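You operate a simulated robot arm through the tools that you are given. There is no shell and no other tool. Be economical: measure what you need, move in short steps, check, and stop when the job is done.

You run a simulated robot arm. Do the job below in one go: nothing can be reset, and whatever is moved stays where it is left.

JOB
Put the blue foam sleeve on the rubber mat away on the top of the white table. Put the red peg on the rubber mat away on the top of the white table. Take the blue tape roll and leave it on top of the teal sheet. Take the black grease tin from the top of the weights bench and put it on the top of the ball bench. Put the 8.00 mm soft foam pad from the middle of the couch on the drainer and the 6.50 mm soft foam pad on the top of the grey table. Put the 4.00 mm middle foam pad from the middle of the couch on the counter over the laundry drawer and the 5.50 mm middle foam pad on top of the yellow cone. Any order will do. Set down upright: blue tape roll.

Only the result counts: the job must be done as asked and must still hold three seconds after the hand-in. Knocking over, shifting, dropping, spilling or breaking anything else fails it. Flat cloth is picked up by pressing the open fingertips on it (5 to 10 N) and closing them slowly along it; thin cloth reads only 2 to 8 mm in the jaws.

ROBOT AND FRAMES
A 6-joint arm with a four-finger gripper on a trunk, on a base that drives. Base frame: it is fixed to the floor where the robot stands at the start and does not move with it; the origin is under the middle of the robot, x ahead of it, y to its left, z up; the surface under the hand at the start is at about z = 0.803. Lengths are in m, angles in degrees, forces in N, time in s.
With the tool pointing down near the work surface it reaches from about 0.3 to 0.7 m from the robot's upright axis, wherever it stands. Its first joint turns from -166.0 to 166.0 degrees. Places, roughly: blue foam sleeve (4x4x9 cm) [0.5, 0.1, 0.8]; blue tape roll (6x6x10 cm) [0.4, 0.5, 0.8]; counter over the laundry drawer [-7.5, -2.7, 0.9]; drainer [-7.5, -1.8, 0.9]; grease tin [0.5, 1, 0.75]; middle foam pad [-6, -2.25, 0.75]; red peg (3x3x8 cm) [0.4, 0, 0.8]; soft foam pad [-5.75, -2.25, 0.75]; teal sheet (15x10x4 cm) [0.7, 1.1, 0.8]; top of the ball bench [0.5, -0.2, 0.8]; top of the grey table [-6.3, 2.7, 0.8]; top of the white table [-1.7, 0.9, 0.8]; yellow cone (9x9x12 cm) [-5.7, -2.5, 0.7]. Payload 3.43 kg.
The tool frame sits at the grasp point between the pads (the TCP): z along the fingers, y along the line on which they close. The tips reach 0.03 m beyond it. The gripper opens to 0.12 m. The gripper's body begins 0.085 m behind the TCP.
Orientation is that of the tool frame in the base frame, as a unit quaternion [x, y, z, w]. With the fingers straight down and closing along the base's y, the tool's x points along the base's -x, its y along +y and its z along -z.

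CONTROLS
- The arm moves only by the tool step_arm. Its argument "plan" is a list of rows, each a list of 7 numbers: the shift along the tool's x, y, z in units of 30 mm (1.0 is 30 mm), then the turn, a rotation vector about the tool's x, y, z in units of 4 degrees (1.0 is 4 degrees), then the opening, from 0 (shut) to 1 (fully open). In form: [[tx, ty, tz, rx, ry, rz, gripper], ...]. A call has 1 to 20 rows; each row shifts and turns the commanded pose from where the row before left it, along the tool's axes as they then stand. A call with a number of a shift or a turn outside -1 to 1 is refused whole. A row lasts 0.2 s, in which the tool goes at most 0.05 m and 8.6 degrees; a call with a longer step from one row to the next is refused whole, and so is a gripper value outside its range. Where a pose cannot be reached the arm comes as near as it can. A force on the tool above 40 N (or 10 N above the force at the start of the call, whichever is more), or a blocked arm, ends the call early, and 0.2 s more pass. Each finger halts on what it meets, pressing with about 36 N; the grip force reading is that of the motor and also rises with nothing between the fingers. The clock runs only during rows and for 0.2 s after the last one: add rows that do not move to give the fingers time. It gives the time, the measured TCP pose, the force on the tool (base axes), the opening and the grip force at its end, in the units of the frame above (readings bear some noise), with the torque about the TCP (base axes, N m) and any sound that the robot's microphone picked up, and new pictures: "show" is both (left out), scene, wrist or none.
- Cameras (640 x 400 px; columns grow to the right, rows downward): "scene" is now at [0.0524, 0.1423, 1.5782]; the picture's right is [0.00, -1.00, 0.00], its down [-0.83, -0.00, -0.56] and it looks along [0.56, 0.00, -0.83] (base axes); focal length 264 px, centre (320, 200). "wrist" rides on the gripper at [0.071, -0.017, -0.121] in the tool frame; the picture's right is [0.23, 0.97, 0.00], its down [-0.81, 0.19, -0.55] and it looks along [-0.54, 0.13, 0.83] (tool axes); focal length 275 px, centre (320, 200). There is no depth. A picture from a camera that has moved, and an enlarged one, comes with that camera's place and axes in the base frame and with its lens.
- raise_lower(by): slides the trunk up (or, below 0, down) by that many m; the arm and the scene camera ride with it, the base frame stays. It gives what a move gives, with no picture.
- roll_base(legs): drives the robot by 1 to 6 legs, each [ahead, left, turn to the left] in m, m and degrees, along the robot's own axes; the way and the turn of a leg run together, so that a leg with both is an arc; at most 1.5 m and 180 degrees a leg. The arm and the cameras ride along, it lands a little off, and it stops where it bumps. It gives what a move gives, and a new picture of the scene camera.
- head_to(pan, tilt): turns the head with the scene camera to pan (to the left, within 120 degrees either way) and tilt (down, from -29 to 69), counted from straight ahead of the robot. It gives what a move gives, and a new picture of the scene camera.
- close_up(camera, box): a new picture of the part [left, top, right, bottom] of that camera's present view, enlarged. No time passes.
- sign_off(): hands the job in; it is judged then, once.

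Work in short steps. Places have to be worked out from the pictures, the camera data and where the tool is seen: move nearer, look again, correct. Check each grasp and each placing, and mend what went wrong. You have 483 turns and 360 pictures in all, those below and enlarged ones among them. Open the gripper and draw the arm clear of the work before you hand the job in, unless the task says otherwise; then end with one line.

The tools are called after ">>>" by a JSON object that holds its "method" and its "body". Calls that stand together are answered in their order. step_arm: Moves the arm, as the interface text tells. Its arguments: {"type":"object","properties":{"plan":{"type":"array"},"show":{"type":"string","enum":["both","scene","wrist","none"]}},"required":["plan"]} The other tools are called the same way: raise_lower (by) slides the trunk up or down; roll_base (legs) drives the base; head_to (pan, tilt) turns the head that bears the scene camera; close_up (camera, box) takes an enlarged picture of a part of a camera's view; sign_off () hands the job in.

At the start:

```text
t: 0.0
ee_pos: [0.4696, 0.1339, 1.0629]
orientation: [-0.001, 1.0, 0.0, 0.0]
ft_force: [0.6, 0.0, 0.0]
wrist_torque: [0.03, 0.02, 0.02]
opening: 0.1198
finger_force: 0.0
trunk travel left (down, up): [-0.1, 0.34]
robot x, y, heading: [0.0011, -0.0014, -0.1]
head pan, tilt: [0.2, 55.8]
```

scene: 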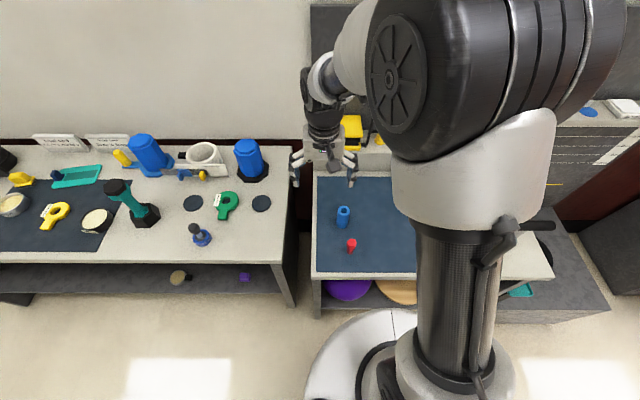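
wrist: 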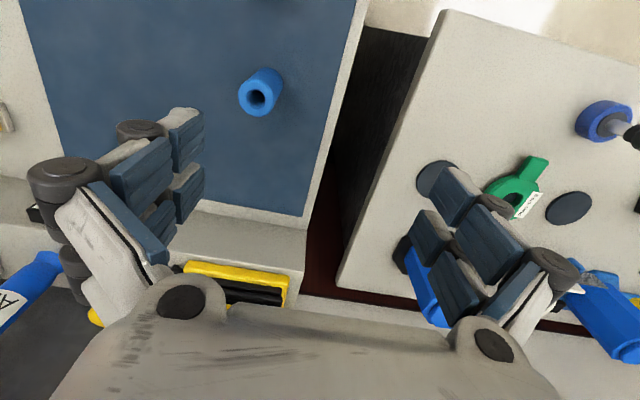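

The scene shows the mat with blue sleeve and red peg ahead, another bench to the left. I look around first to locate the tape roll, the teal sheet and the tin.

>>> {"method": "head_to", "body": {"pan": 50, "tilt": 40}}

>>> {"method": "head_to", "body": {"pan": -45, "tilt": 40}}

>>> {"method": "head_to", "body": {"pan": 120, "tilt": 25}}

```text
t: 1.2
ee_pos: [0.4681, 0.1336, 1.0633]
orientation: [0.0, 1.0, 0.0, 0.0]
ft_force: [0.0, -0.2, -0.8]
wrist_torque: [0.0, 0.0, -0.01]
opening: 0.1201
finger_force: 0.0
trunk travel left (down, up): [-0.1, 0.34]
robot x, y, heading: [0.0005, 0.001, -0.1]
head pan, tilt: [50.0, 40.0]
camera scene: at [0.0359, 0.2072, 1.5999], right [0.77, -0.64, 0.0], down [-0.41, -0.49, -0.77], along [0.49, 0.59, -0.64], focal length 264 px, centre (320, 200)
```

scene: 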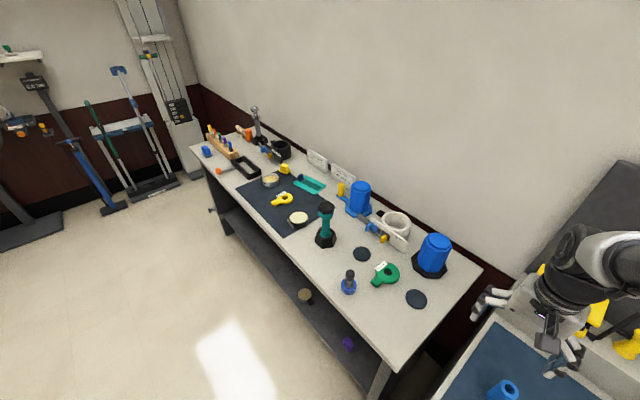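

```text
t: 2.9
ee_pos: [0.4677, 0.1338, 1.0624]
orientation: [0.0, 1.0, 0.0, 0.0]
ft_force: [0.0, 0.6, 0.1]
wrist_torque: [0.0, -0.03, -0.02]
opening: 0.1197
finger_force: 0.0
trunk travel left (down, up): [-0.1, 0.34]
robot x, y, heading: [0.0019, -0.0006, -0.1]
head pan, tilt: [-45.0, 40.0]
camera scene: at [0.0414, 0.082, 1.5999], right [-0.71, -0.71, 0.0], down [-0.45, 0.45, -0.77], along [0.54, -0.54, -0.64], focal length 264 px, centre (320, 200)
```

scene: 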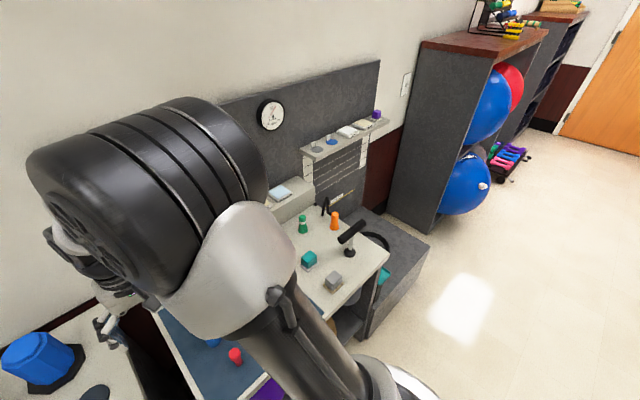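

```text
t: 5.4
ee_pos: [0.4678, 0.1335, 1.0627]
orientation: [-0.001, 1.0, 0.001, 0.0]
ft_force: [0.3, 0.4, -0.4]
wrist_torque: [-0.04, -0.04, -0.01]
opening: 0.1197
finger_force: 0.1
trunk travel left (down, up): [-0.1, 0.34]
robot x, y, heading: [-0.0021, -0.0025, -0.1]
head pan, tilt: [120.0, 25.0]
camera scene: at [-0.0648, 0.2219, 1.6233], right [0.87, 0.5, 0.0], down [0.21, -0.37, -0.91], along [-0.45, 0.79, -0.42], focal length 264 px, centre (320, 200)
```

scene: 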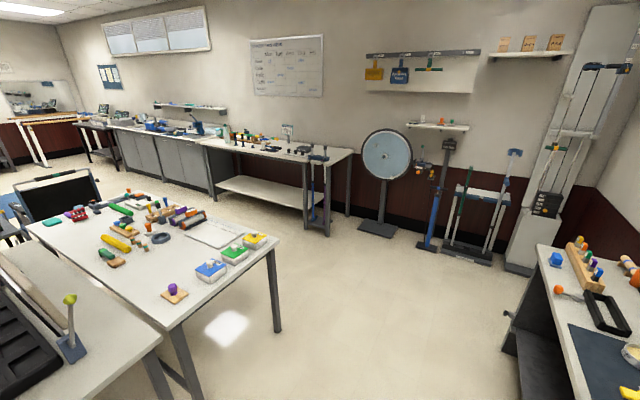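

Let me zoom on the left bench for the tape roll, tins and teal sheet.

>>> {"method": "head_to", "body": {"pan": 60, "tilt": 50}}

>>> {"method": "close_up", "body": {"camera": "scene", "box": [180, 60, 380, 185]}}

>>> {"method": "close_up", "body": {"camera": "scene", "box": [240, 150, 440, 275]}}

```text
t: 6.7
ee_pos: [0.4677, 0.1337, 1.0637]
orientation: [0.0, 1.0, 0.0, 0.0]
ft_force: [-0.4, 0.3, 0.3]
wrist_torque: [0.01, 0.0, -0.03]
opening: 0.1199
finger_force: 0.1
trunk travel left (down, up): [-0.1, 0.34]
robot x, y, heading: [-0.0006, 0.0003, -0.0]
head pan, tilt: [60.0, 50.0]
camera scene: at [0.0196, 0.2088, 1.5858], right [0.87, -0.5, 0.0], down [-0.38, -0.66, -0.64], along [0.32, 0.56, -0.77], focal length 264 px, centre (320, 200)
```

scene: 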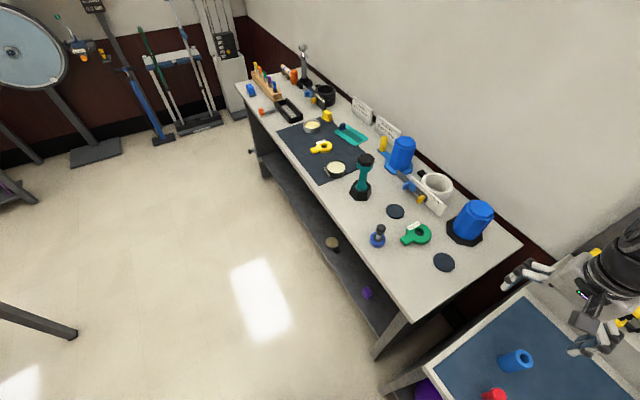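

```text
3.20 times, centred on (280, 122) of scene
camera zoom: at [0.0196, 0.2088, 1.5858], right [0.87, -0.5, 0.0], down [-0.38, -0.66, -0.64], along [0.32, 0.56, -0.77], focal length 844 px, centre (448, 448)
```

zoom: 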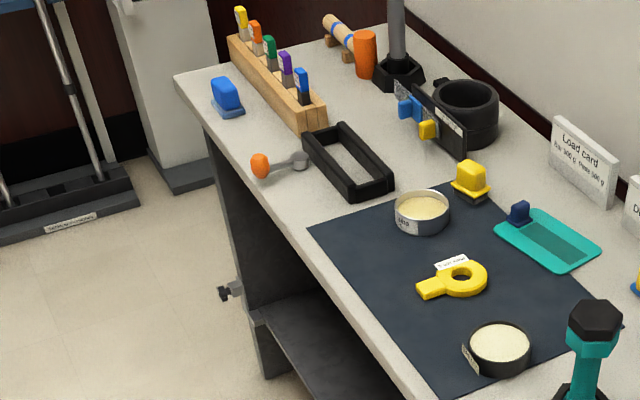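

```text
3.20 times, centred on (340, 212) of scene
camera zoom: at [0.0196, 0.2088, 1.5858], right [0.87, -0.5, 0.0], down [-0.38, -0.66, -0.64], along [0.32, 0.56, -0.77], focal length 844 px, centre (256, 160)
```

zoom: 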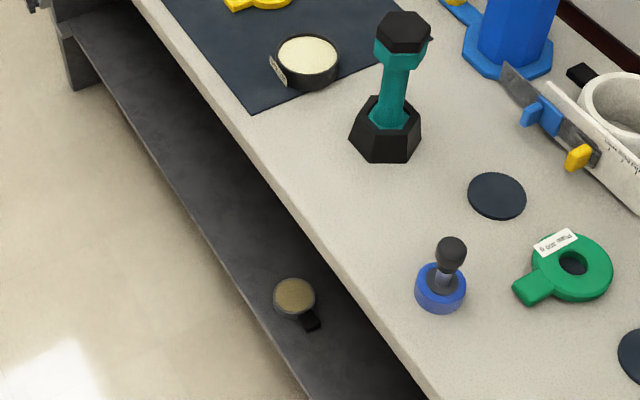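

The tape roll is near (0.42,0.52), black tin near (0.485,0.885), teal sheet near (0.68,1.06). I drive left alongside the bench.

>>> {"method": "roll_base", "body": {"legs": [[0, 0.7, 0]]}}

>>> {"method": "head_to", "body": {"pan": 0, "tilt": 60}}

```text
t: 10.5
ee_pos: [0.4656, 0.8281, 1.0622]
orientation: [-0.003, 1.0, 0.0, 0.0]
ft_force: [0.0, 0.0, -0.2]
wrist_torque: [-0.02, -0.04, -0.03]
opening: 0.1201
finger_force: 0.1
trunk travel left (down, up): [-0.1, 0.34]
robot x, y, heading: [-0.0022, 0.6897, 0.6]
head pan, tilt: [60.0, 50.0]
camera scene: at [0.017, 0.9019, 1.5857], right [0.87, -0.5, 0.0], down [-0.38, -0.67, -0.64], along [0.32, 0.56, -0.77], focal length 264 px, centre (320, 200)
```

scene: 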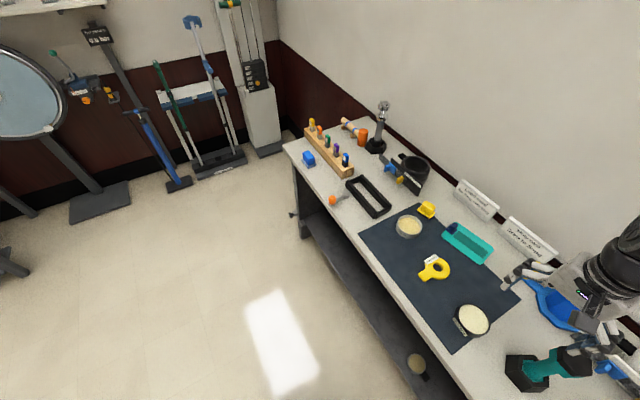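

```text
t: 11.8
ee_pos: [0.4652, 0.8282, 1.0627]
orientation: [-0.003, 1.0, 0.001, -0.001]
ft_force: [0.6, -0.4, -0.5]
wrist_torque: [0.05, -0.01, -0.02]
opening: 0.1198
finger_force: 0.0
trunk travel left (down, up): [-0.1, 0.34]
robot x, y, heading: [-0.0011, 0.6931, 0.1]
head pan, tilt: [0.0, 60.0]
camera scene: at [0.0455, 0.835, 1.5732], right [0.01, -1.0, 0.0], down [-0.87, 0.0, -0.5], along [0.5, 0.0, -0.87], focal length 264 px, centre (320, 200)
```

scene: 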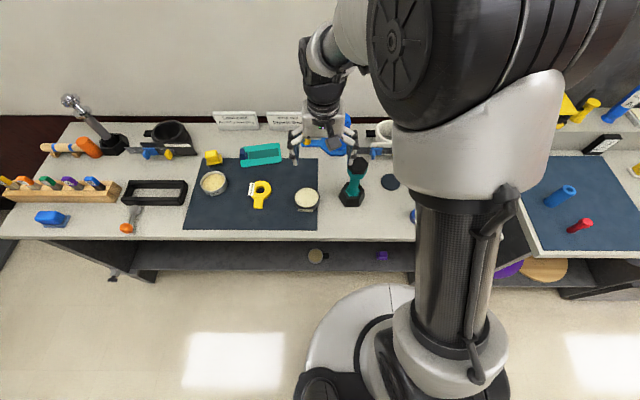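

I move the hand above the tape roll, then look with the wrist camera.

>>> {"method": "step_arm", "body": {"plan": [[0.16, -1, 0, 0, 0, 0, 1], [0.16, -1, 0, 0, 0, 0, 1], [0.16, -1, 0, 0, 0, 0, 1], [0.16, -1, 0, 0, 0, 0, 1], [0.16, -1, 0, 0, 0, 0, 1], [0.16, -1, 0, 0, 0, 0, 1], [0.16, -1, 0, 0, 0, 0, 1], [0.16, -1, 0, 0, 0, 0, 1], [0.16, -1, 0, 0, 0, 0, 1], [0.13, -1, 0, 0, 0, 0, 1], [0, -0.4, 0, 0, 0, 0, 1]]}}

```text
t: 14.2
ee_pos: [0.4193, 0.5154, 1.0643]
orientation: [-0.001, 1.0, -0.001, 0.0]
ft_force: [0.2, -0.2, 0.1]
wrist_torque: [0.02, -0.01, -0.02]
opening: 0.1201
finger_force: 0.1
trunk travel left (down, up): [-0.1, 0.34]
robot x, y, heading: [-0.0042, 0.6924, 0.2]
head pan, tilt: [0.0, 60.0]
camera scene: at [0.0455, 0.8349, 1.5732], right [0.0, -1.0, 0.0], down [-0.87, 0.0, -0.5], along [0.5, 0.0, -0.87], focal length 264 px, centre (320, 200)
camera wrist: at [0.3475, 0.4998, 1.1842], right [-0.24, 0.97, 0.0], down [0.81, 0.2, 0.55], along [0.54, 0.13, -0.83], focal length 275 px, centre (320, 200)
```

scene: 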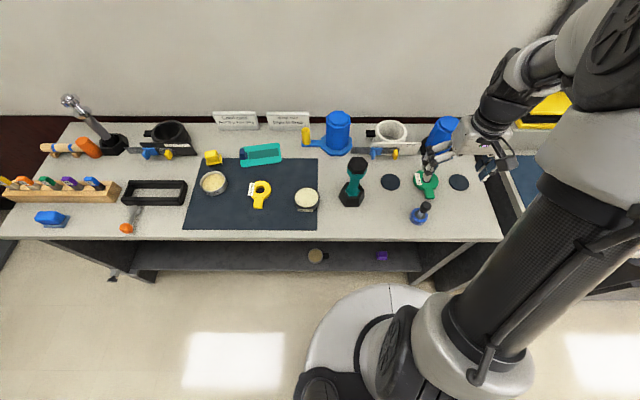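
wrist: 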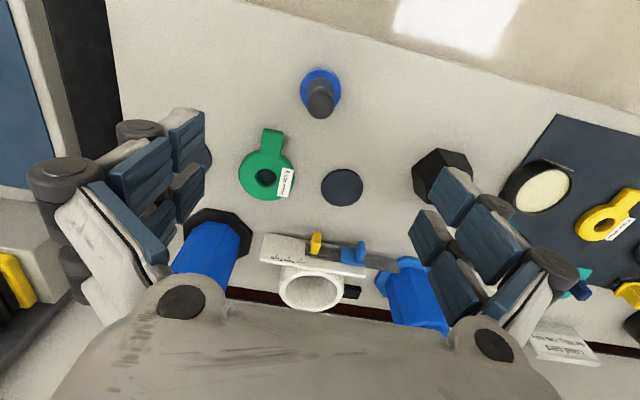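

The hand is right above the roll. I zoom in to see its shape.

>>> {"method": "close_up", "body": {"camera": "wrist", "box": [260, 40, 380, 140]}}

>>> {"method": "close_up", "body": {"camera": "scene", "box": [380, 170, 460, 240]}}

>>> {"method": "close_up", "body": {"camera": "scene", "box": [170, 120, 390, 250]}}

```text
4.00 times, centred on (320, 90) of wrist
camera zoom: at [0.3475, 0.4998, 1.1842], right [-0.24, 0.97, 0.0], down [0.81, 0.2, 0.55], along [0.54, 0.13, -0.83], focal length 1101 px, centre (320, 640)
```

zoom: 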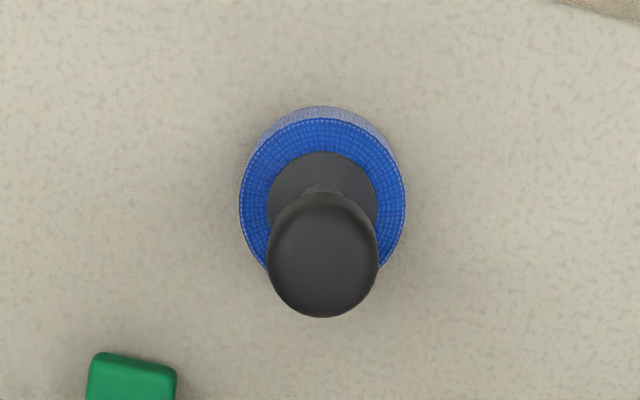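

```text
5.71 times, centred on (420, 205) of scene
camera zoom: at [0.0455, 0.8349, 1.5732], right [0.0, -1.0, 0.0], down [-0.87, 0.0, -0.5], along [0.5, 0.0, -0.87], focal length 1508 px, centre (-251, 171)
```

zoom: 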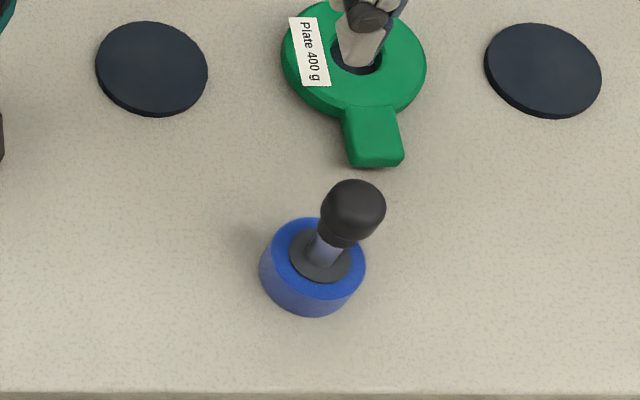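

```text
2.91 times, centred on (280, 185) of scene
camera zoom: at [0.0455, 0.8349, 1.5732], right [0.0, -1.0, 0.0], down [-0.87, 0.0, -0.5], along [0.5, 0.0, -0.87], focal length 768 px, centre (436, 244)
```

zoom: 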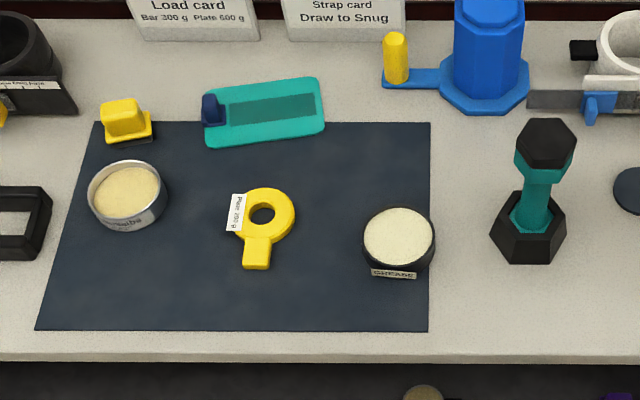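

The grease tin is the black one at the mat's front right; the roll has a knobbed stem. I descend on the knob (TCP z≈0.88) and close.

>>> {"method": "step_arm", "body": {"plan": [[0, 0, 1, 0, 0, 0, 1], [0, 0, 1, 0, 0, 0, 1], [0, 0, 1, 0, 0, 0, 1], [0, 0, 1, 0, 0, 0, 1], [0, 0, 1, 0, 0, 0, 1], [0, 0, 1, 0, 0, 0, 1], [0, 0, 0.13, 0, 0, 0, 1], [0, 0, 0, 0, 0, 0, 0.5], [0, 0, 0, 0, 0, 0, 0.5], [0, 0, 0, 0, 0, 0, 0.5]]}}

```text
t: 16.4
ee_pos: [0.4192, 0.5162, 0.8783]
orientation: [-0.003, 1.0, 0.0, 0.001]
ft_force: [-0.3, 0.6, -0.8]
wrist_torque: [-0.01, 0.0, 0.01]
opening: 0.0612
finger_force: 0.3
trunk travel left (down, up): [-0.1, 0.34]
robot x, y, heading: [-0.0004, 0.6936, 0.4]
head pan, tilt: [0.0, 60.0]
camera scene: at [0.0454, 0.835, 1.5732], right [0.0, -1.0, 0.0], down [-0.87, 0.0, -0.5], along [0.5, 0.0, -0.87], focal length 264 px, centre (320, 200)
camera wrist: at [0.3482, 0.4997, 1.0008], right [-0.24, 0.97, 0.0], down [0.81, 0.2, 0.55], along [0.54, 0.13, -0.83], focal length 275 px, centre (320, 200)
```

scene: 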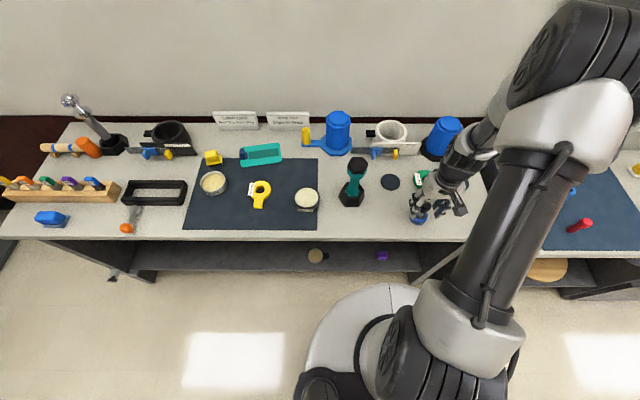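
wrist: 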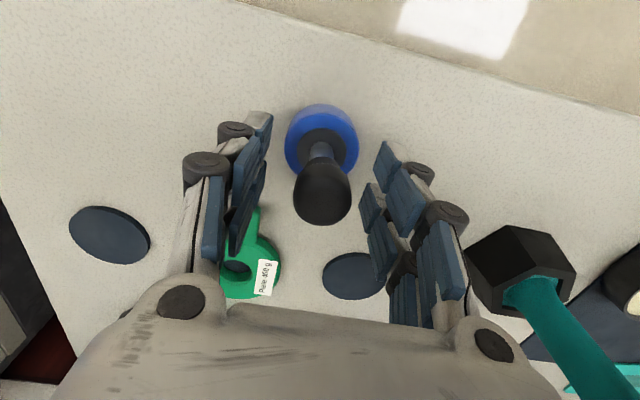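

The knob is between the pads; close and wait.

>>> {"method": "step_arm", "body": {"plan": [[0, 0, 0, 0, 0, 0, 0.2], [0, 0, 0, 0, 0, 0, 0.2], [0, 0, 0, 0, 0, 0, 0], [0, 0, 0, 0, 0, 0, 0], [0, 0, 0, 0, 0, 0, 0], [0, 0, 0, 0, 0, 0, 0], [0, 0, -1, 0, 0, 0, 0], [0, 0, -1, 0, 0, 0, 0]], "show": "wrist"}}

```text
t: 18.2
ee_pos: [0.4198, 0.5184, 0.9402]
orientation: [-0.002, 1.0, 0.0, -0.001]
ft_force: [0.9, 0.1, -0.8]
wrist_torque: [0.01, 0.01, -0.02]
opening: 0.0277
finger_force: 35.9
trunk travel left (down, up): [-0.1, 0.34]
robot x, y, heading: [0.0002, 0.6849, 0.4]
head pan, tilt: [0.0, 60.0]
camera wrist: at [0.3483, 0.5013, 1.0608], right [-0.24, 0.97, 0.0], down [0.81, 0.2, 0.55], along [0.54, 0.13, -0.83], focal length 275 px, centre (320, 200)
```

wrist: 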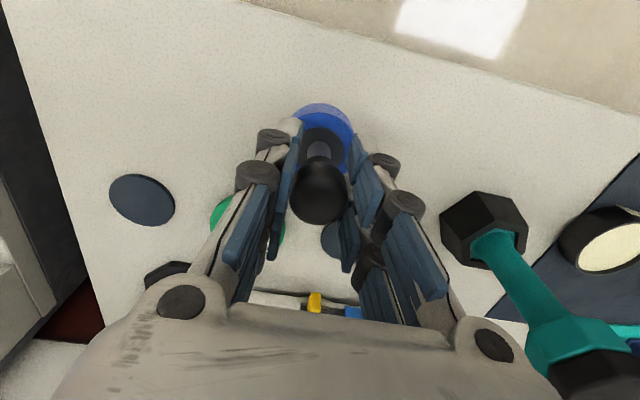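

Held at 28 mm. I raise high, then drive left so that the teal sheet at about (0.685,1.036) is straight ahead.

>>> {"method": "step_arm", "body": {"plan": [[0, 0, -1, 0, 0, 0, 0], [0, 0, -1, 0, 0, 0, 0], [0, 0, -1, 0, 0, 0, 0], [0, 0, -1, 0, 0, 0, 0], [0, 0, -1, 0, 0, 0, 0], [0, 0, -1, 0, 0, 0, 0]], "show": "wrist"}}

>>> {"method": "roll_base", "body": {"legs": [[0, 0.34, 0]]}}

```text
t: 19.6
ee_pos: [0.4187, 0.5166, 1.1181]
orientation: [-0.003, 1.0, 0.0, 0.0]
ft_force: [0.4, -0.2, -0.4]
wrist_torque: [-0.04, -0.03, -0.01]
opening: 0.0276
finger_force: 35.8
trunk travel left (down, up): [-0.1, 0.34]
robot x, y, heading: [-0.0002, 0.6891, 0.3]
head pan, tilt: [0.0, 60.0]
camera wrist: at [0.3472, 0.5003, 1.2399], right [-0.23, 0.97, 0.0], down [0.81, 0.2, 0.55], along [0.54, 0.13, -0.83], focal length 275 px, centre (320, 200)
```

wrist: 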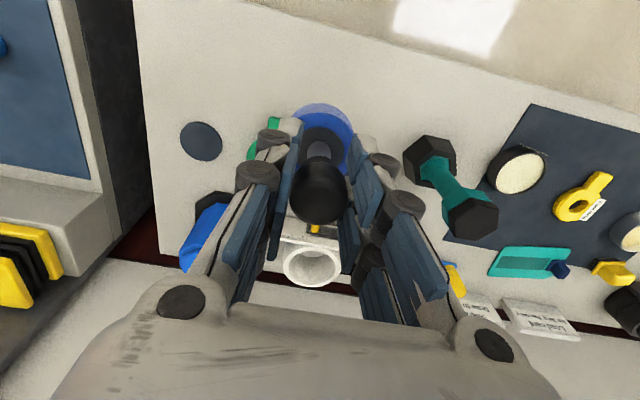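

```text
t: 21.8
ee_pos: [0.4178, 0.8563, 1.1182]
orientation: [-0.004, 1.0, 0.0, 0.0]
ft_force: [0.3, 0.8, -0.9]
wrist_torque: [-0.02, 0.0, 0.02]
opening: 0.0275
finger_force: 36.2
trunk travel left (down, up): [-0.1, 0.34]
robot x, y, heading: [-0.0063, 1.0327, 0.3]
head pan, tilt: [0.0, 60.0]
camera scene: at [0.043, 1.1735, 1.5731], right [0.01, -1.0, 0.0], down [-0.87, -0.01, -0.5], along [0.5, 0.0, -0.87], focal length 264 px, centre (320, 200)
```

scene: 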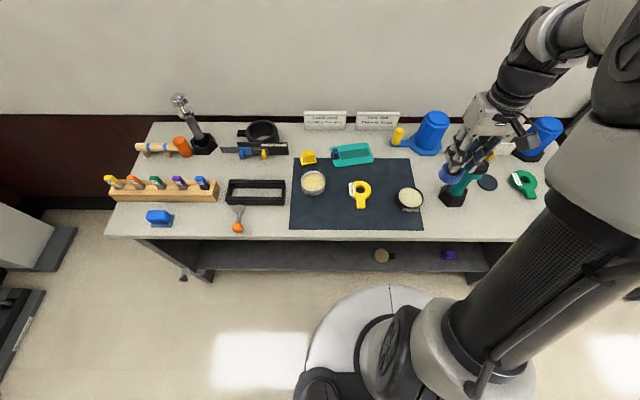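

I zoom on the sheet from here to refine its place.

>>> {"method": "close_up", "body": {"camera": "scene", "box": [310, 130, 400, 180]}}

>>> {"method": "step_arm", "body": {"plan": [[-1, 0.7, 0, 0, 0, 0, 0], [-1, 0.7, 0, 0, 0, 0, 0], [-1, 0.7, 0, 0, 0, 0, 0], [-1, 0.7, 0, 0, 0, 0, 0], [-1, 0.7, 0, 0, 0, 0, 0], [-1, 0.7, 0, 0, 0, 0, 0], [-1, 0.7, 0, 0, 0, 0, 0], [-1, 0.7, 0, 0, 0, 0, 0], [-0.85, 0.4, 0, 0, 0, 0, 0]]}}

```text
7.11 times, centred on (355, 155) of scene
camera zoom: at [0.043, 1.1735, 1.5731], right [0.01, -1.0, 0.0], down [-0.87, -0.01, -0.5], along [0.5, 0.0, -0.87], focal length 1876 px, centre (71, 520)
```

zoom: 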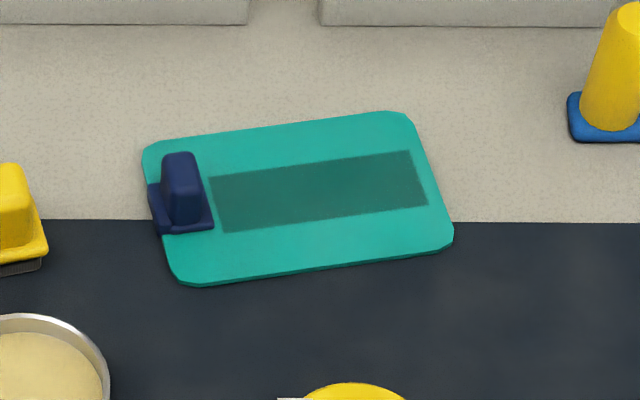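

```text
t: 23.8
ee_pos: [0.6839, 1.0392, 1.1175]
orientation: [-0.004, 1.0, 0.0, -0.001]
ft_force: [0.8, 0.7, -1.2]
wrist_torque: [0.0, 0.05, -0.02]
opening: 0.0276
finger_force: 35.7
trunk travel left (down, up): [-0.1, 0.34]
robot x, y, heading: [-0.0061, 1.0275, 0.3]
head pan, tilt: [0.0, 60.0]
camera scene: at [0.0448, 1.173, 1.573], right [0.01, -1.0, 0.0], down [-0.87, -0.01, -0.5], along [0.5, 0.0, -0.87], focal length 264 px, centre (320, 200)
camera wrist: at [0.6129, 1.0218, 1.2398], right [-0.24, 0.97, 0.0], down [0.81, 0.2, 0.55], along [0.53, 0.13, -0.84], focal length 275 px, centre (320, 200)
```

scene: 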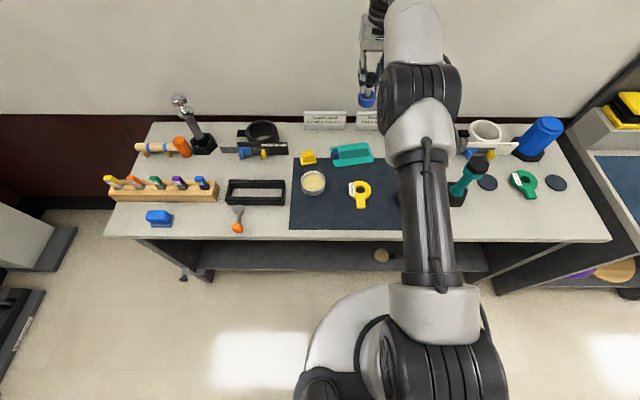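
wrist: 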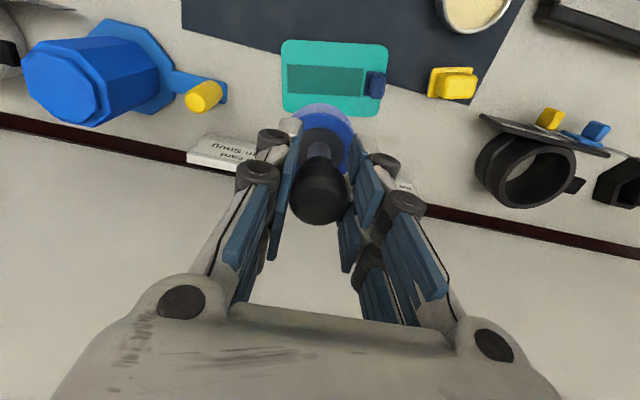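

Alignment agrees with both cameras. I descend toward the sheet and then feel for contact.

>>> {"method": "step_arm", "body": {"plan": [[0, 0, 1, 0, 0, 0, 0], [0, 0, 1, 0, 0, 0, 0], [0, 0, 1, 0, 0, 0, 0], [0, 0, 1, 0, 0, 0, 0], [0, 0, 1, 0, 0, 0, 0], [0, 0, 1, 0, 0, 0, 0], [0, 0, 1, 0, 0, 0, 0], [0, 0, 0.2, 0, 0, 0, 0], [0, 0, 0, 0, 0, 0, 0]]}}

```text
t: 25.8
ee_pos: [0.6825, 1.0372, 0.9031]
orientation: [-0.003, 1.0, -0.001, -0.001]
ft_force: [-0.3, -0.3, -0.9]
wrist_torque: [-0.01, 0.01, 0.01]
opening: 0.0276
finger_force: 36.1
trunk travel left (down, up): [-0.1, 0.34]
robot x, y, heading: [-0.004, 1.0307, 0.2]
head pan, tilt: [0.0, 60.0]
camera scene: at [0.043, 1.1728, 1.5732], right [0.01, -1.0, 0.0], down [-0.87, -0.01, -0.5], along [0.5, 0.0, -0.87], focal length 264 px, centre (320, 200)
camera wrist: at [0.6105, 1.0208, 1.0247], right [-0.24, 0.97, 0.0], down [0.81, 0.2, 0.55], along [0.54, 0.13, -0.83], focal length 275 px, centre (320, 200)
```

scene: 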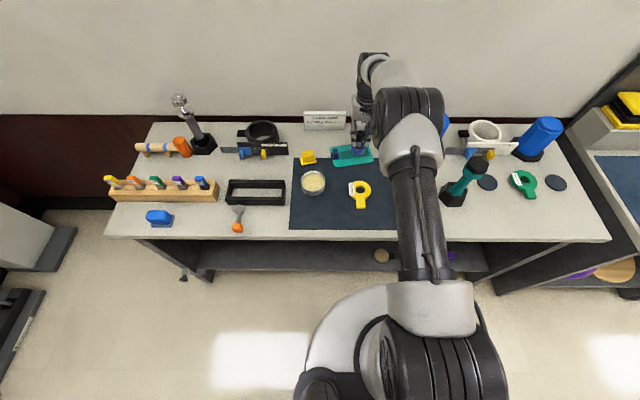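
wrist: 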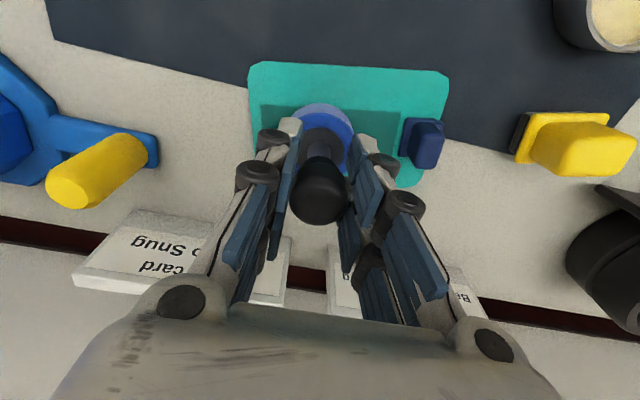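

The roll is over the sheet's window, clear of its knob. Lower in small steps.

>>> {"method": "step_arm", "body": {"plan": [[0, 0, 0.15, 0, 0, 0, 0], [0, 0, 0.15, 0, 0, 0, 0], [0, 0, 0.15, 0, 0, 0, 0], [0, 0, 0, 0, 0, 0, 0]], "show": "none"}}

```text
t: 26.8
ee_pos: [0.6814, 1.0371, 0.889]
orientation: [-0.004, 1.0, 0.0, 0.0]
ft_force: [0.7, 0.6, -0.9]
wrist_torque: [0.0, -0.01, -0.02]
opening: 0.0278
finger_force: 36.2
trunk travel left (down, up): [-0.1, 0.34]
robot x, y, heading: [-0.0024, 1.0291, 0.3]
head pan, tilt: [0.0, 60.0]
```

No contact yet; continue.

>>> {"method": "step_arm", "body": {"plan": [[0, 0, 0.1, 0, 0, 0, 0], [0, 0, 0.1, 0, 0, 0, 0], [0, 0, 0, 0, 0, 0, 0]], "show": "none"}}

>>> {"method": "step_arm", "body": {"plan": [[0, 0, 0.05, 0, 0, 0, 0], [0, 0, 0, 0, 0, 0, 0]], "show": "wrist"}}

```text
t: 27.6
ee_pos: [0.6811, 1.0375, 0.8848]
orientation: [-0.004, 1.0, 0.0, 0.002]
ft_force: [-0.7, 0.1, 14.2]
wrist_torque: [0.02, 0.3, -0.02]
opening: 0.0276
finger_force: 35.9
trunk travel left (down, up): [-0.1, 0.34]
robot x, y, heading: [-0.0032, 1.0316, 0.4]
head pan, tilt: [0.0, 60.0]
```

```text
t: 28.2
ee_pos: [0.6823, 1.0364, 0.8846]
orientation: [-0.003, 1.0, 0.0, 0.003]
ft_force: [2.1, 0.1, 25.1]
wrist_torque: [-0.04, 0.22, 0.02]
opening: 0.0275
finger_force: 35.8
trunk travel left (down, up): [-0.1, 0.34]
robot x, y, heading: [-0.0046, 1.0287, 0.3]
head pan, tilt: [0.0, 60.0]
camera wrist: at [0.6093, 1.0203, 1.0058], right [-0.24, 0.97, 0.0], down [0.81, 0.2, 0.56], along [0.54, 0.13, -0.83], focal length 275 px, centre (320, 200)
```

wrist: 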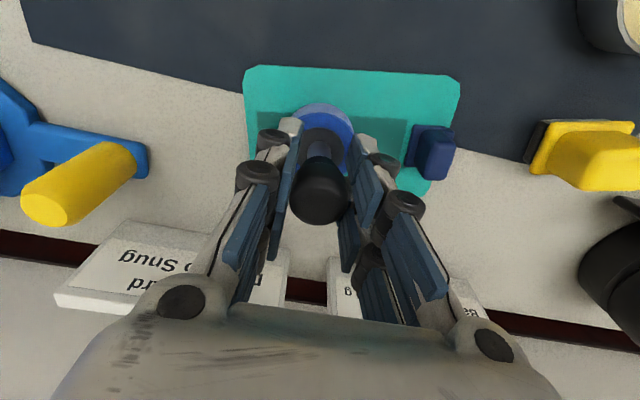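

Contact at z≈0.885. Ease off, open, and rise.

>>> {"method": "step_arm", "body": {"plan": [[0, 0, -0.07, 0, 0, 0, 0], [0, 0, 0, 0, 0, 0, 0.3], [0, 0, 0, 0, 0, 0, 0.45], [0, 0, 0, 0, 0, 0, 0.5], [0, 0, 0, 0, 0, 0, 0.5], [0, 0, -1, 0, 0, 0, 0.5], [0, 0, -1, 0, 0, 0, 0.5], [0, 0, -1, 0, 0, 0, 0.5], [0, 0, -1, 0, 0, 0, 0.5], [0, 0, -1, 0, 0, 0, 0.5], [0, 0, -1, 0, 0, 0, 0.5]]}}

```text
t: 30.6
ee_pos: [0.6826, 1.0394, 1.0639]
orientation: [-0.003, 1.0, 0.0, 0.0]
ft_force: [0.2, 1.0, 1.0]
wrist_torque: [0.0, -0.02, -0.01]
opening: 0.06
finger_force: 0.1
trunk travel left (down, up): [-0.1, 0.34]
robot x, y, heading: [-0.007, 1.0304, 0.5]
head pan, tilt: [0.0, 60.0]
camera scene: at [0.0426, 1.1728, 1.5732], right [0.01, -1.0, 0.0], down [-0.87, -0.01, -0.5], along [0.5, 0.0, -0.87], focal length 264 px, centre (320, 200)
camera wrist: at [0.6104, 1.0225, 1.1848], right [-0.24, 0.97, 0.0], down [0.81, 0.2, 0.55], along [0.54, 0.13, -0.83], focal length 275 px, centre (320, 200)
```

scene: 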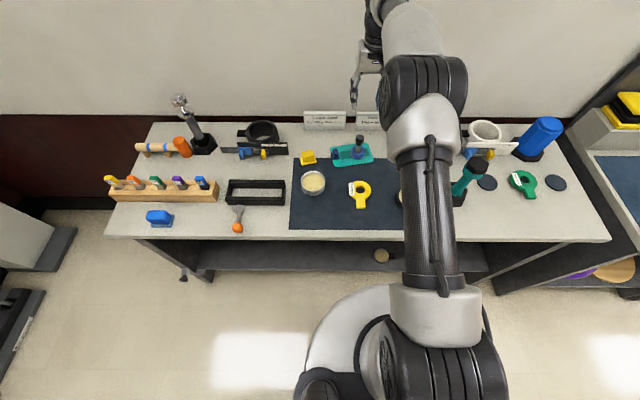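
wrist: 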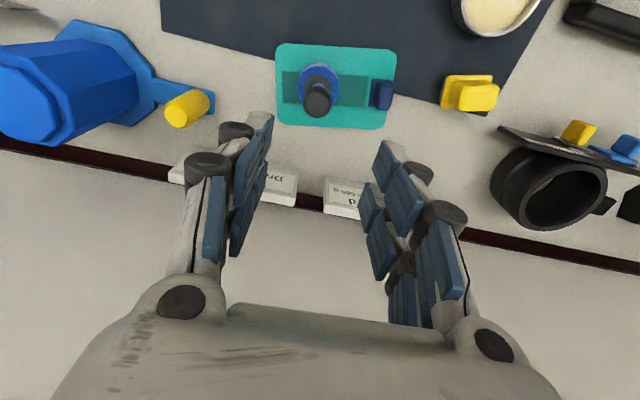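

The roll stands on the sheet. Next the black tin near (0.475,0.877): move above it with open jaws.

>>> {"method": "step_arm", "body": {"plan": [[1, -0.77, 0, 0, 0, 0, 1], [1, -0.77, 0, 0, 0, 0, 1], [1, -0.77, 0, 0, 0, 0, 1], [1, -0.77, 0, 0, 0, 0, 1], [1, -0.77, 0, 0, 0, 0, 1], [1, -0.77, 0, 0, 0, 0, 1], [0.93, -0.77, 0, 0, 0, 0, 1]]}}

```text
t: 32.2
ee_pos: [0.4739, 0.8737, 1.0638]
orientation: [-0.004, 1.0, 0.001, 0.001]
ft_force: [-0.4, -0.4, 0.6]
wrist_torque: [0.02, 0.03, 0.01]
opening: 0.1199
finger_force: 0.1
trunk travel left (down, up): [-0.1, 0.34]
robot x, y, heading: [-0.0008, 1.0293, 0.3]
head pan, tilt: [0.0, 60.0]
camera scene: at [0.0424, 1.1723, 1.5733], right [0.01, -1.0, 0.0], down [-0.87, -0.01, -0.5], along [0.5, 0.0, -0.87], focal length 264 px, centre (320, 200)
camera wrist: at [0.4024, 0.8566, 1.1846], right [-0.24, 0.97, 0.0], down [0.81, 0.2, 0.55], along [0.54, 0.13, -0.83], focal length 275 px, centre (320, 200)
```

scene: 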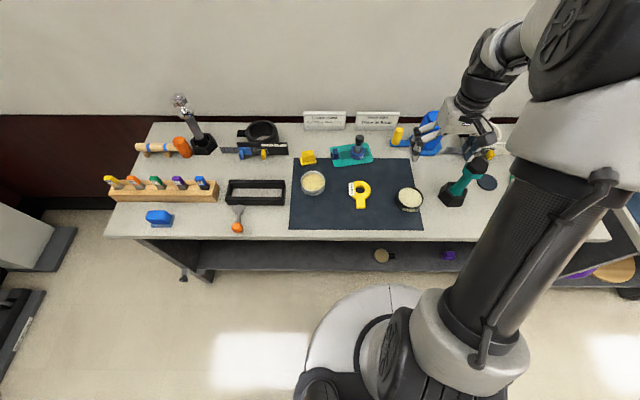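
wrist: 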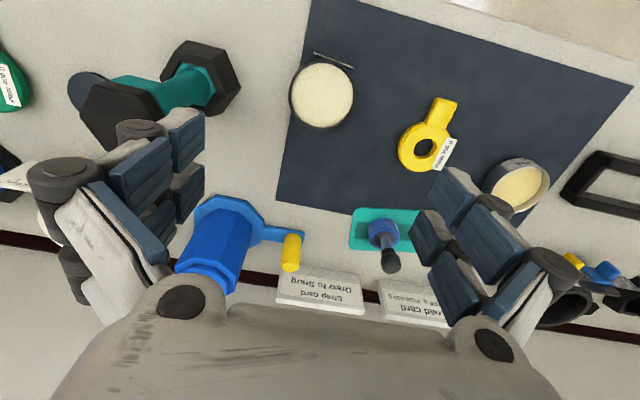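

The tin is at about (0.477,0.8765), diameter ~75 mm; dumbbell edge is ~3 cm from the finger. I descend with slightly reduced opening.

>>> {"method": "step_arm", "body": {"plan": [[-0.1, 0.1, 1, 0, 0, 0, 0.9], [0, 0, 1, 0, 0, 0, 0.9], [0, 0, 1, 0, 0, 0, 0.9], [0, 0, 1, 0, 0, 0, 0.9], [0, 0, 1, 0, 0, 0, 0.9], [0, 0, 1, 0, 0, 0, 0.9], [0, 0, 0.5, 0, 0, 0, 0.9], [0, 0, 0, 0, 0, 0, 0.9]]}}

```text
t: 34.0
ee_pos: [0.4786, 0.8773, 0.867]
orientation: [-0.003, 1.0, 0.0, 0.001]
ft_force: [0.7, -0.3, 0.7]
wrist_torque: [0.0, 0.04, -0.02]
opening: 0.1078
finger_force: 0.0
trunk travel left (down, up): [-0.1, 0.34]
robot x, y, heading: [-0.0022, 1.0311, 0.3]
head pan, tilt: [0.0, 60.0]
camera scene: at [0.0429, 1.1728, 1.5732], right [0.01, -1.0, 0.0], down [-0.87, -0.01, -0.5], along [0.5, 0.0, -0.87], focal length 264 px, centre (320, 200)
camera wrist: at [0.4064, 0.8603, 0.9889], right [-0.24, 0.97, 0.0], down [0.81, 0.2, 0.55], along [0.54, 0.13, -0.83], focal length 275 px, centre (320, 200)
```

scene: 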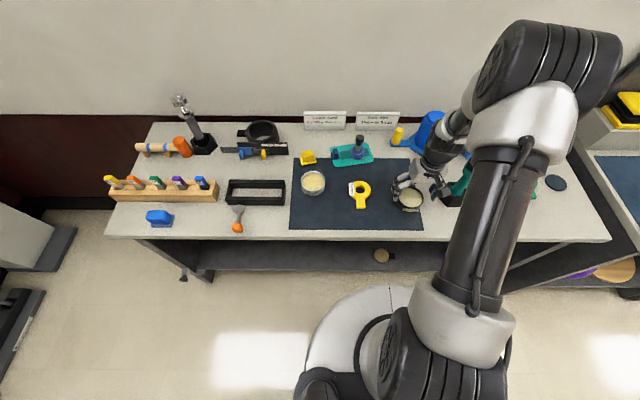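
wrist: 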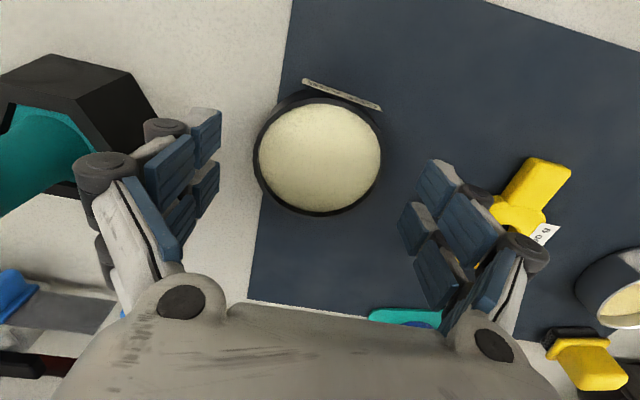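

Clearance to the dumbbell is small, so I narrow the jaws to 96 mm and descend the last 22 mm, then close.

>>> {"method": "step_arm", "body": {"plan": [[0.1, 0, 0, 0, 0, 0, 0.8], [0, 0, 0, 0, 0, 0, 0.8], [0, 0, 0.35, 0, 0, 0, 0.8], [0, 0, 0.35, 0, 0, 0, 0.8], [0, 0, 0, 0, 0, 0, 0.7], [0, 0, 0, 0, 0, 0, 0.6], [0, 0, 0, 0, 0, 0, 0.5], [0, 0, 0, 0, 0, 0, 0.4], [0, 0, 0, 0, 0, 0, 0.4]], "show": "wrist"}}

```text
t: 36.0
ee_pos: [0.4762, 0.8773, 0.8469]
orientation: [-0.004, 1.0, 0.0, 0.0]
ft_force: [0.9, 2.9, 1.7]
wrist_torque: [0.18, -0.01, 0.01]
opening: 0.0828
finger_force: 36.3
trunk travel left (down, up): [-0.1, 0.34]
robot x, y, heading: [-0.0037, 1.0313, 0.1]
head pan, tilt: [0.0, 60.0]
camera wrist: at [0.4034, 0.8607, 0.9687], right [-0.24, 0.97, 0.0], down [0.81, 0.2, 0.55], along [0.54, 0.13, -0.83], focal length 275 px, centre (320, 200)
```

wrist: 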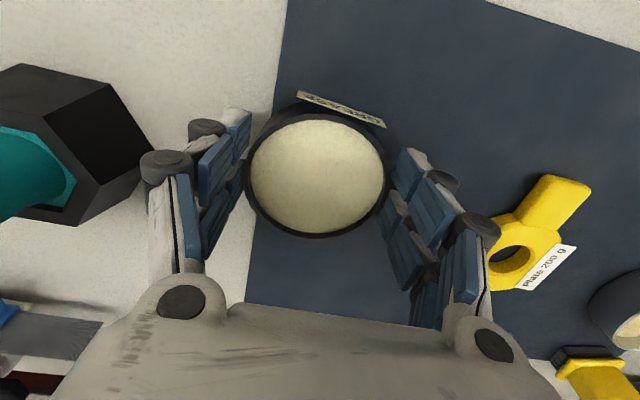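

Gripped at 83 mm. Lift straight up, keeping it level.

>>> {"method": "step_arm", "body": {"plan": [[0, 0, -0.5, 0, 0, 0, 0.4], [0, 0, -0.7, 0, 0, 0, 0.4], [0, 0, -1, 0, 0, 0, 0.4], [0, 0, -1, 0, 0, 0, 0.4], [0, 0, -1, 0, 0, 0, 0.4], [0, 0, -1, 0, 0, 0, 0.4], [0, 0, -1, 0, 0, 0, 0.4], [0, 0, -1, 0, 0, 0, 0.4], [0, 0, -1, 0, 0, 0, 0.4], [0, 0, -1, 0, 0, 0, 0.4], [0, 0, -0.8, 0, 0, 0, 0.4]]}}

>>> {"method": "head_to", "body": {"pan": -75, "tilt": 35}}

```text
t: 38.4
ee_pos: [0.4759, 0.8772, 1.1476]
orientation: [-0.003, 1.0, 0.0, 0.0]
ft_force: [-0.8, -0.9, -4.4]
wrist_torque: [-0.02, 0.01, 0.0]
opening: 0.0826
finger_force: 36.0
trunk travel left (down, up): [-0.1, 0.34]
robot x, y, heading: [-0.0028, 1.0279, 0.3]
head pan, tilt: [0.0, 60.0]
camera scene: at [0.0431, 1.1727, 1.5732], right [0.01, -1.0, 0.0], down [-0.87, -0.01, -0.5], along [0.5, 0.0, -0.87], focal length 264 px, centre (320, 200)
camera wrist: at [0.404, 0.861, 1.2682], right [-0.24, 0.97, 0.0], down [0.81, 0.2, 0.55], along [0.54, 0.13, -0.83], focal length 275 px, centre (320, 200)
```

scene: 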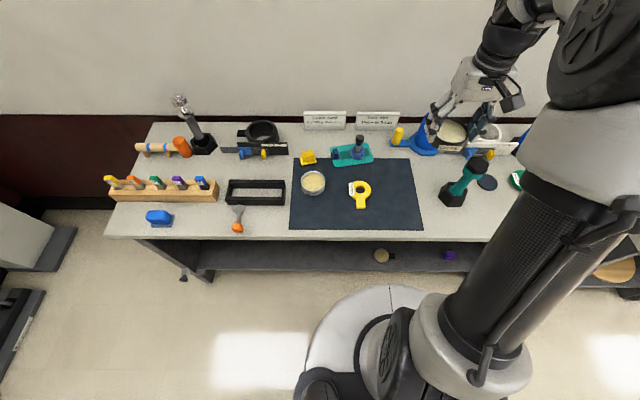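
wrist: 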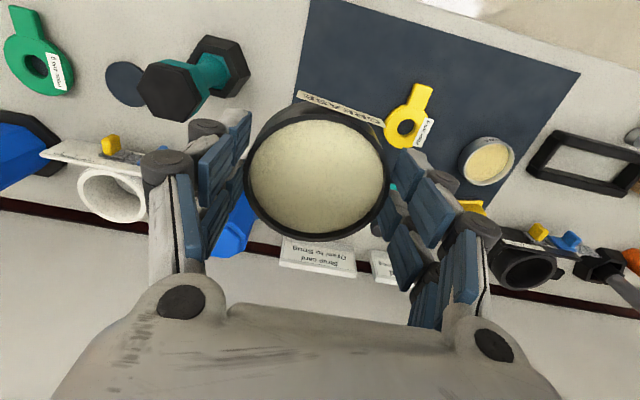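

```text
t: 39.9
ee_pos: [0.4773, 0.8774, 1.1469]
orientation: [-0.003, 1.0, 0.0, 0.0]
ft_force: [0.7, 0.3, -3.5]
wrist_torque: [-0.01, 0.02, -0.01]
opening: 0.0828
finger_force: 35.5
trunk travel left (down, up): [-0.1, 0.34]
robot x, y, heading: [-0.0009, 1.0344, 0.5]
head pan, tilt: [-75.0, 35.0]
camera scene: at [0.0001, 1.0873, 1.6075], right [-0.96, -0.27, 0.0], down [-0.15, 0.55, -0.82], along [0.22, -0.79, -0.57], focal length 264 px, centre (320, 200)
```

scene: 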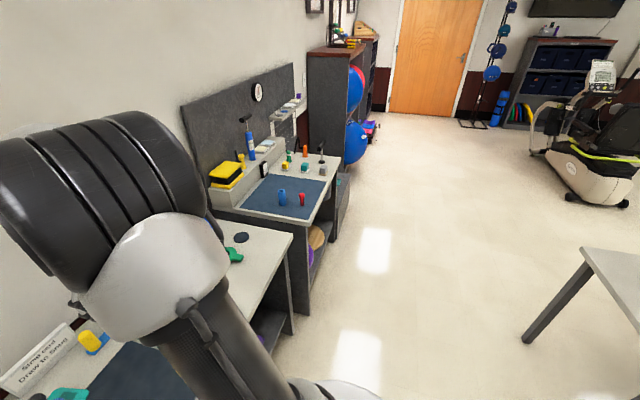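

Tin held (about 0.4 kg). I drive right back to the ball bench and look at its free spots.

>>> {"method": "roll_base", "body": {"legs": [[0, -0.9, 0]]}}

>>> {"method": "head_to", "body": {"pan": -25, "tilt": 55}}

```text
t: 44.7
ee_pos: [0.4885, -0.0371, 1.1464]
orientation: [-0.01, 1.0, 0.0, 0.0]
ft_force: [0.8, -0.4, -3.8]
wrist_torque: [0.01, 0.0, -0.04]
opening: 0.0827
finger_force: 35.9
trunk travel left (down, up): [-0.1, 0.34]
robot x, y, heading: [0.0122, 0.1087, 1.1]
head pan, tilt: [-75.0, 35.0]
camera scene: at [0.0116, 0.1665, 1.6075], right [-0.96, -0.28, 0.0], down [-0.16, 0.55, -0.82], along [0.23, -0.79, -0.57], focal length 264 px, centre (320, 200)
```

scene: 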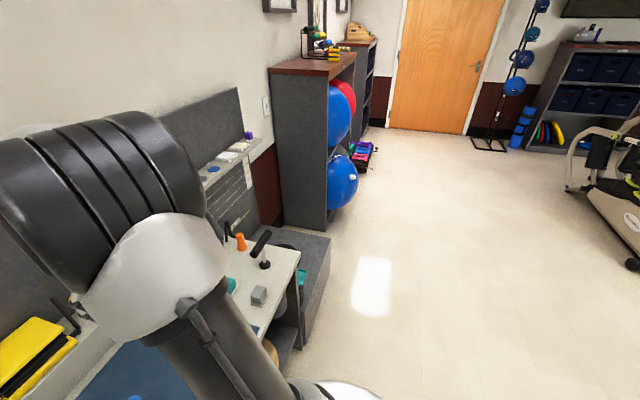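

```text
t: 45.9
ee_pos: [0.4904, -0.0374, 1.1475]
orientation: [-0.01, 1.0, 0.0, 0.0]
ft_force: [-0.7, -0.2, -3.8]
wrist_torque: [-0.02, 0.04, 0.02]
opening: 0.0825
finger_force: 35.8
trunk travel left (down, up): [-0.1, 0.34]
robot x, y, heading: [0.0069, 0.1121, 1.0]
head pan, tilt: [-25.0, 55.0]
camera scene: at [0.053, 0.2221, 1.5793], right [-0.41, -0.91, 0.0], down [-0.75, 0.33, -0.57], along [0.52, -0.23, -0.82], focal length 264 px, centre (320, 200)
```

scene: 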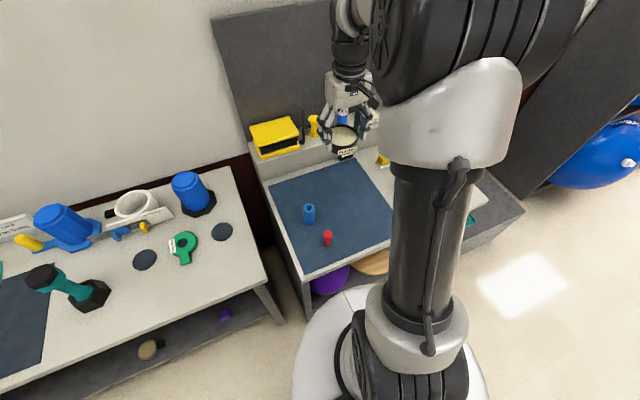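

The arm hides the right part of the bench. I drive further right so it lies to my left.

>>> {"method": "roll_base", "body": {"legs": [[-0.02, -0.6, -1]]}}

>>> {"method": "head_to", "body": {"pan": 15, "tilt": 55}}

```text
t: 49.3
ee_pos: [0.4739, -0.6533, 1.1466]
orientation: [-0.002, 1.0, 0.001, 0.001]
ft_force: [0.6, -0.1, -4.3]
wrist_torque: [0.01, 0.07, -0.03]
opening: 0.0828
finger_force: 36.6
trunk travel left (down, up): [-0.1, 0.34]
robot x, y, heading: [-0.0054, -0.4953, 0.2]
head pan, tilt: [-25.0, 55.0]
camera scene: at [0.0411, -0.3857, 1.5793], right [-0.42, -0.91, 0.0], down [-0.74, 0.34, -0.57], along [0.52, -0.24, -0.82], focal length 264 px, centre (320, 200)
```

scene: 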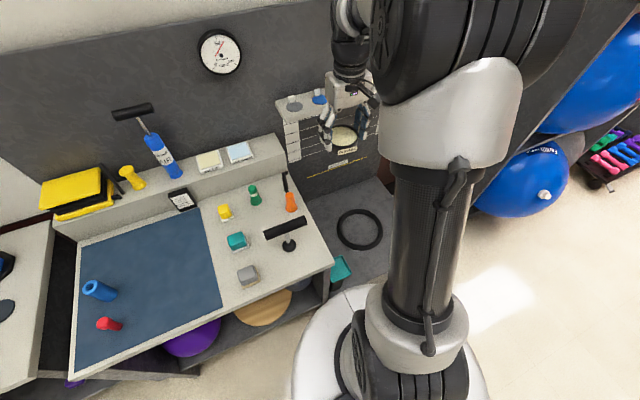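

```text
t: 50.4
ee_pos: [0.4738, -0.6519, 1.1461]
orientation: [-0.003, 1.0, 0.0, -0.001]
ft_force: [-0.1, 0.3, -3.7]
wrist_torque: [0.0, 0.04, 0.0]
opening: 0.0825
finger_force: 35.9
trunk travel left (down, up): [-0.1, 0.34]
robot x, y, heading: [-0.0061, -0.4944, -0.3]
head pan, tilt: [15.0, 55.0]
camera scene: at [0.0454, -0.3361, 1.5793], right [0.26, -0.97, 0.0], down [-0.79, -0.21, -0.57], along [0.55, 0.15, -0.82], focal length 264 px, centre (320, 200)
```

scene: 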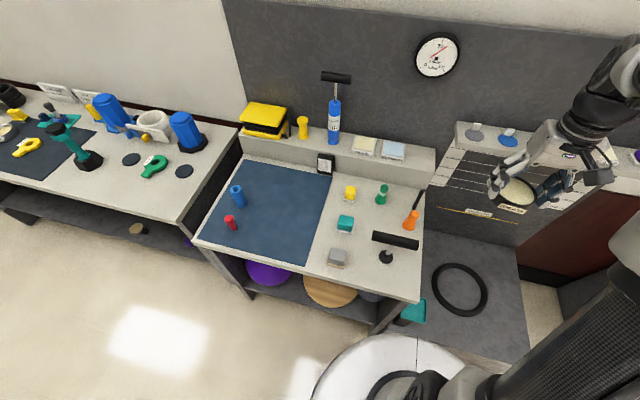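

Now the bench is fully visible; zoom to find a free spot.

>>> {"method": "close_up", "body": {"camera": "scene", "box": [290, 160, 450, 300]}}

```text
2.86 times, centred on (370, 230) of scene
camera zoom: at [0.0454, -0.3361, 1.5793], right [0.26, -0.97, 0.0], down [-0.79, -0.21, -0.57], along [0.55, 0.15, -0.82], focal length 754 px, centre (177, 114)
```

zoom: 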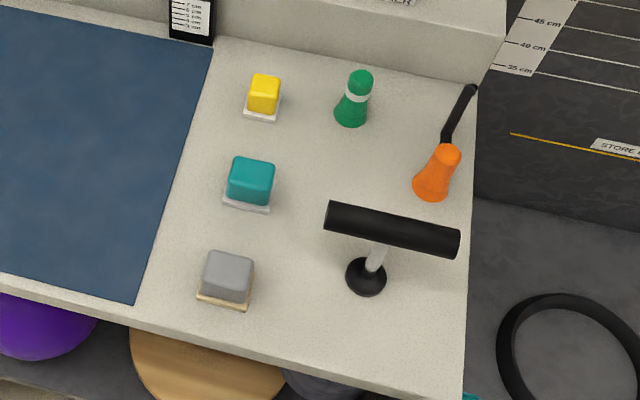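

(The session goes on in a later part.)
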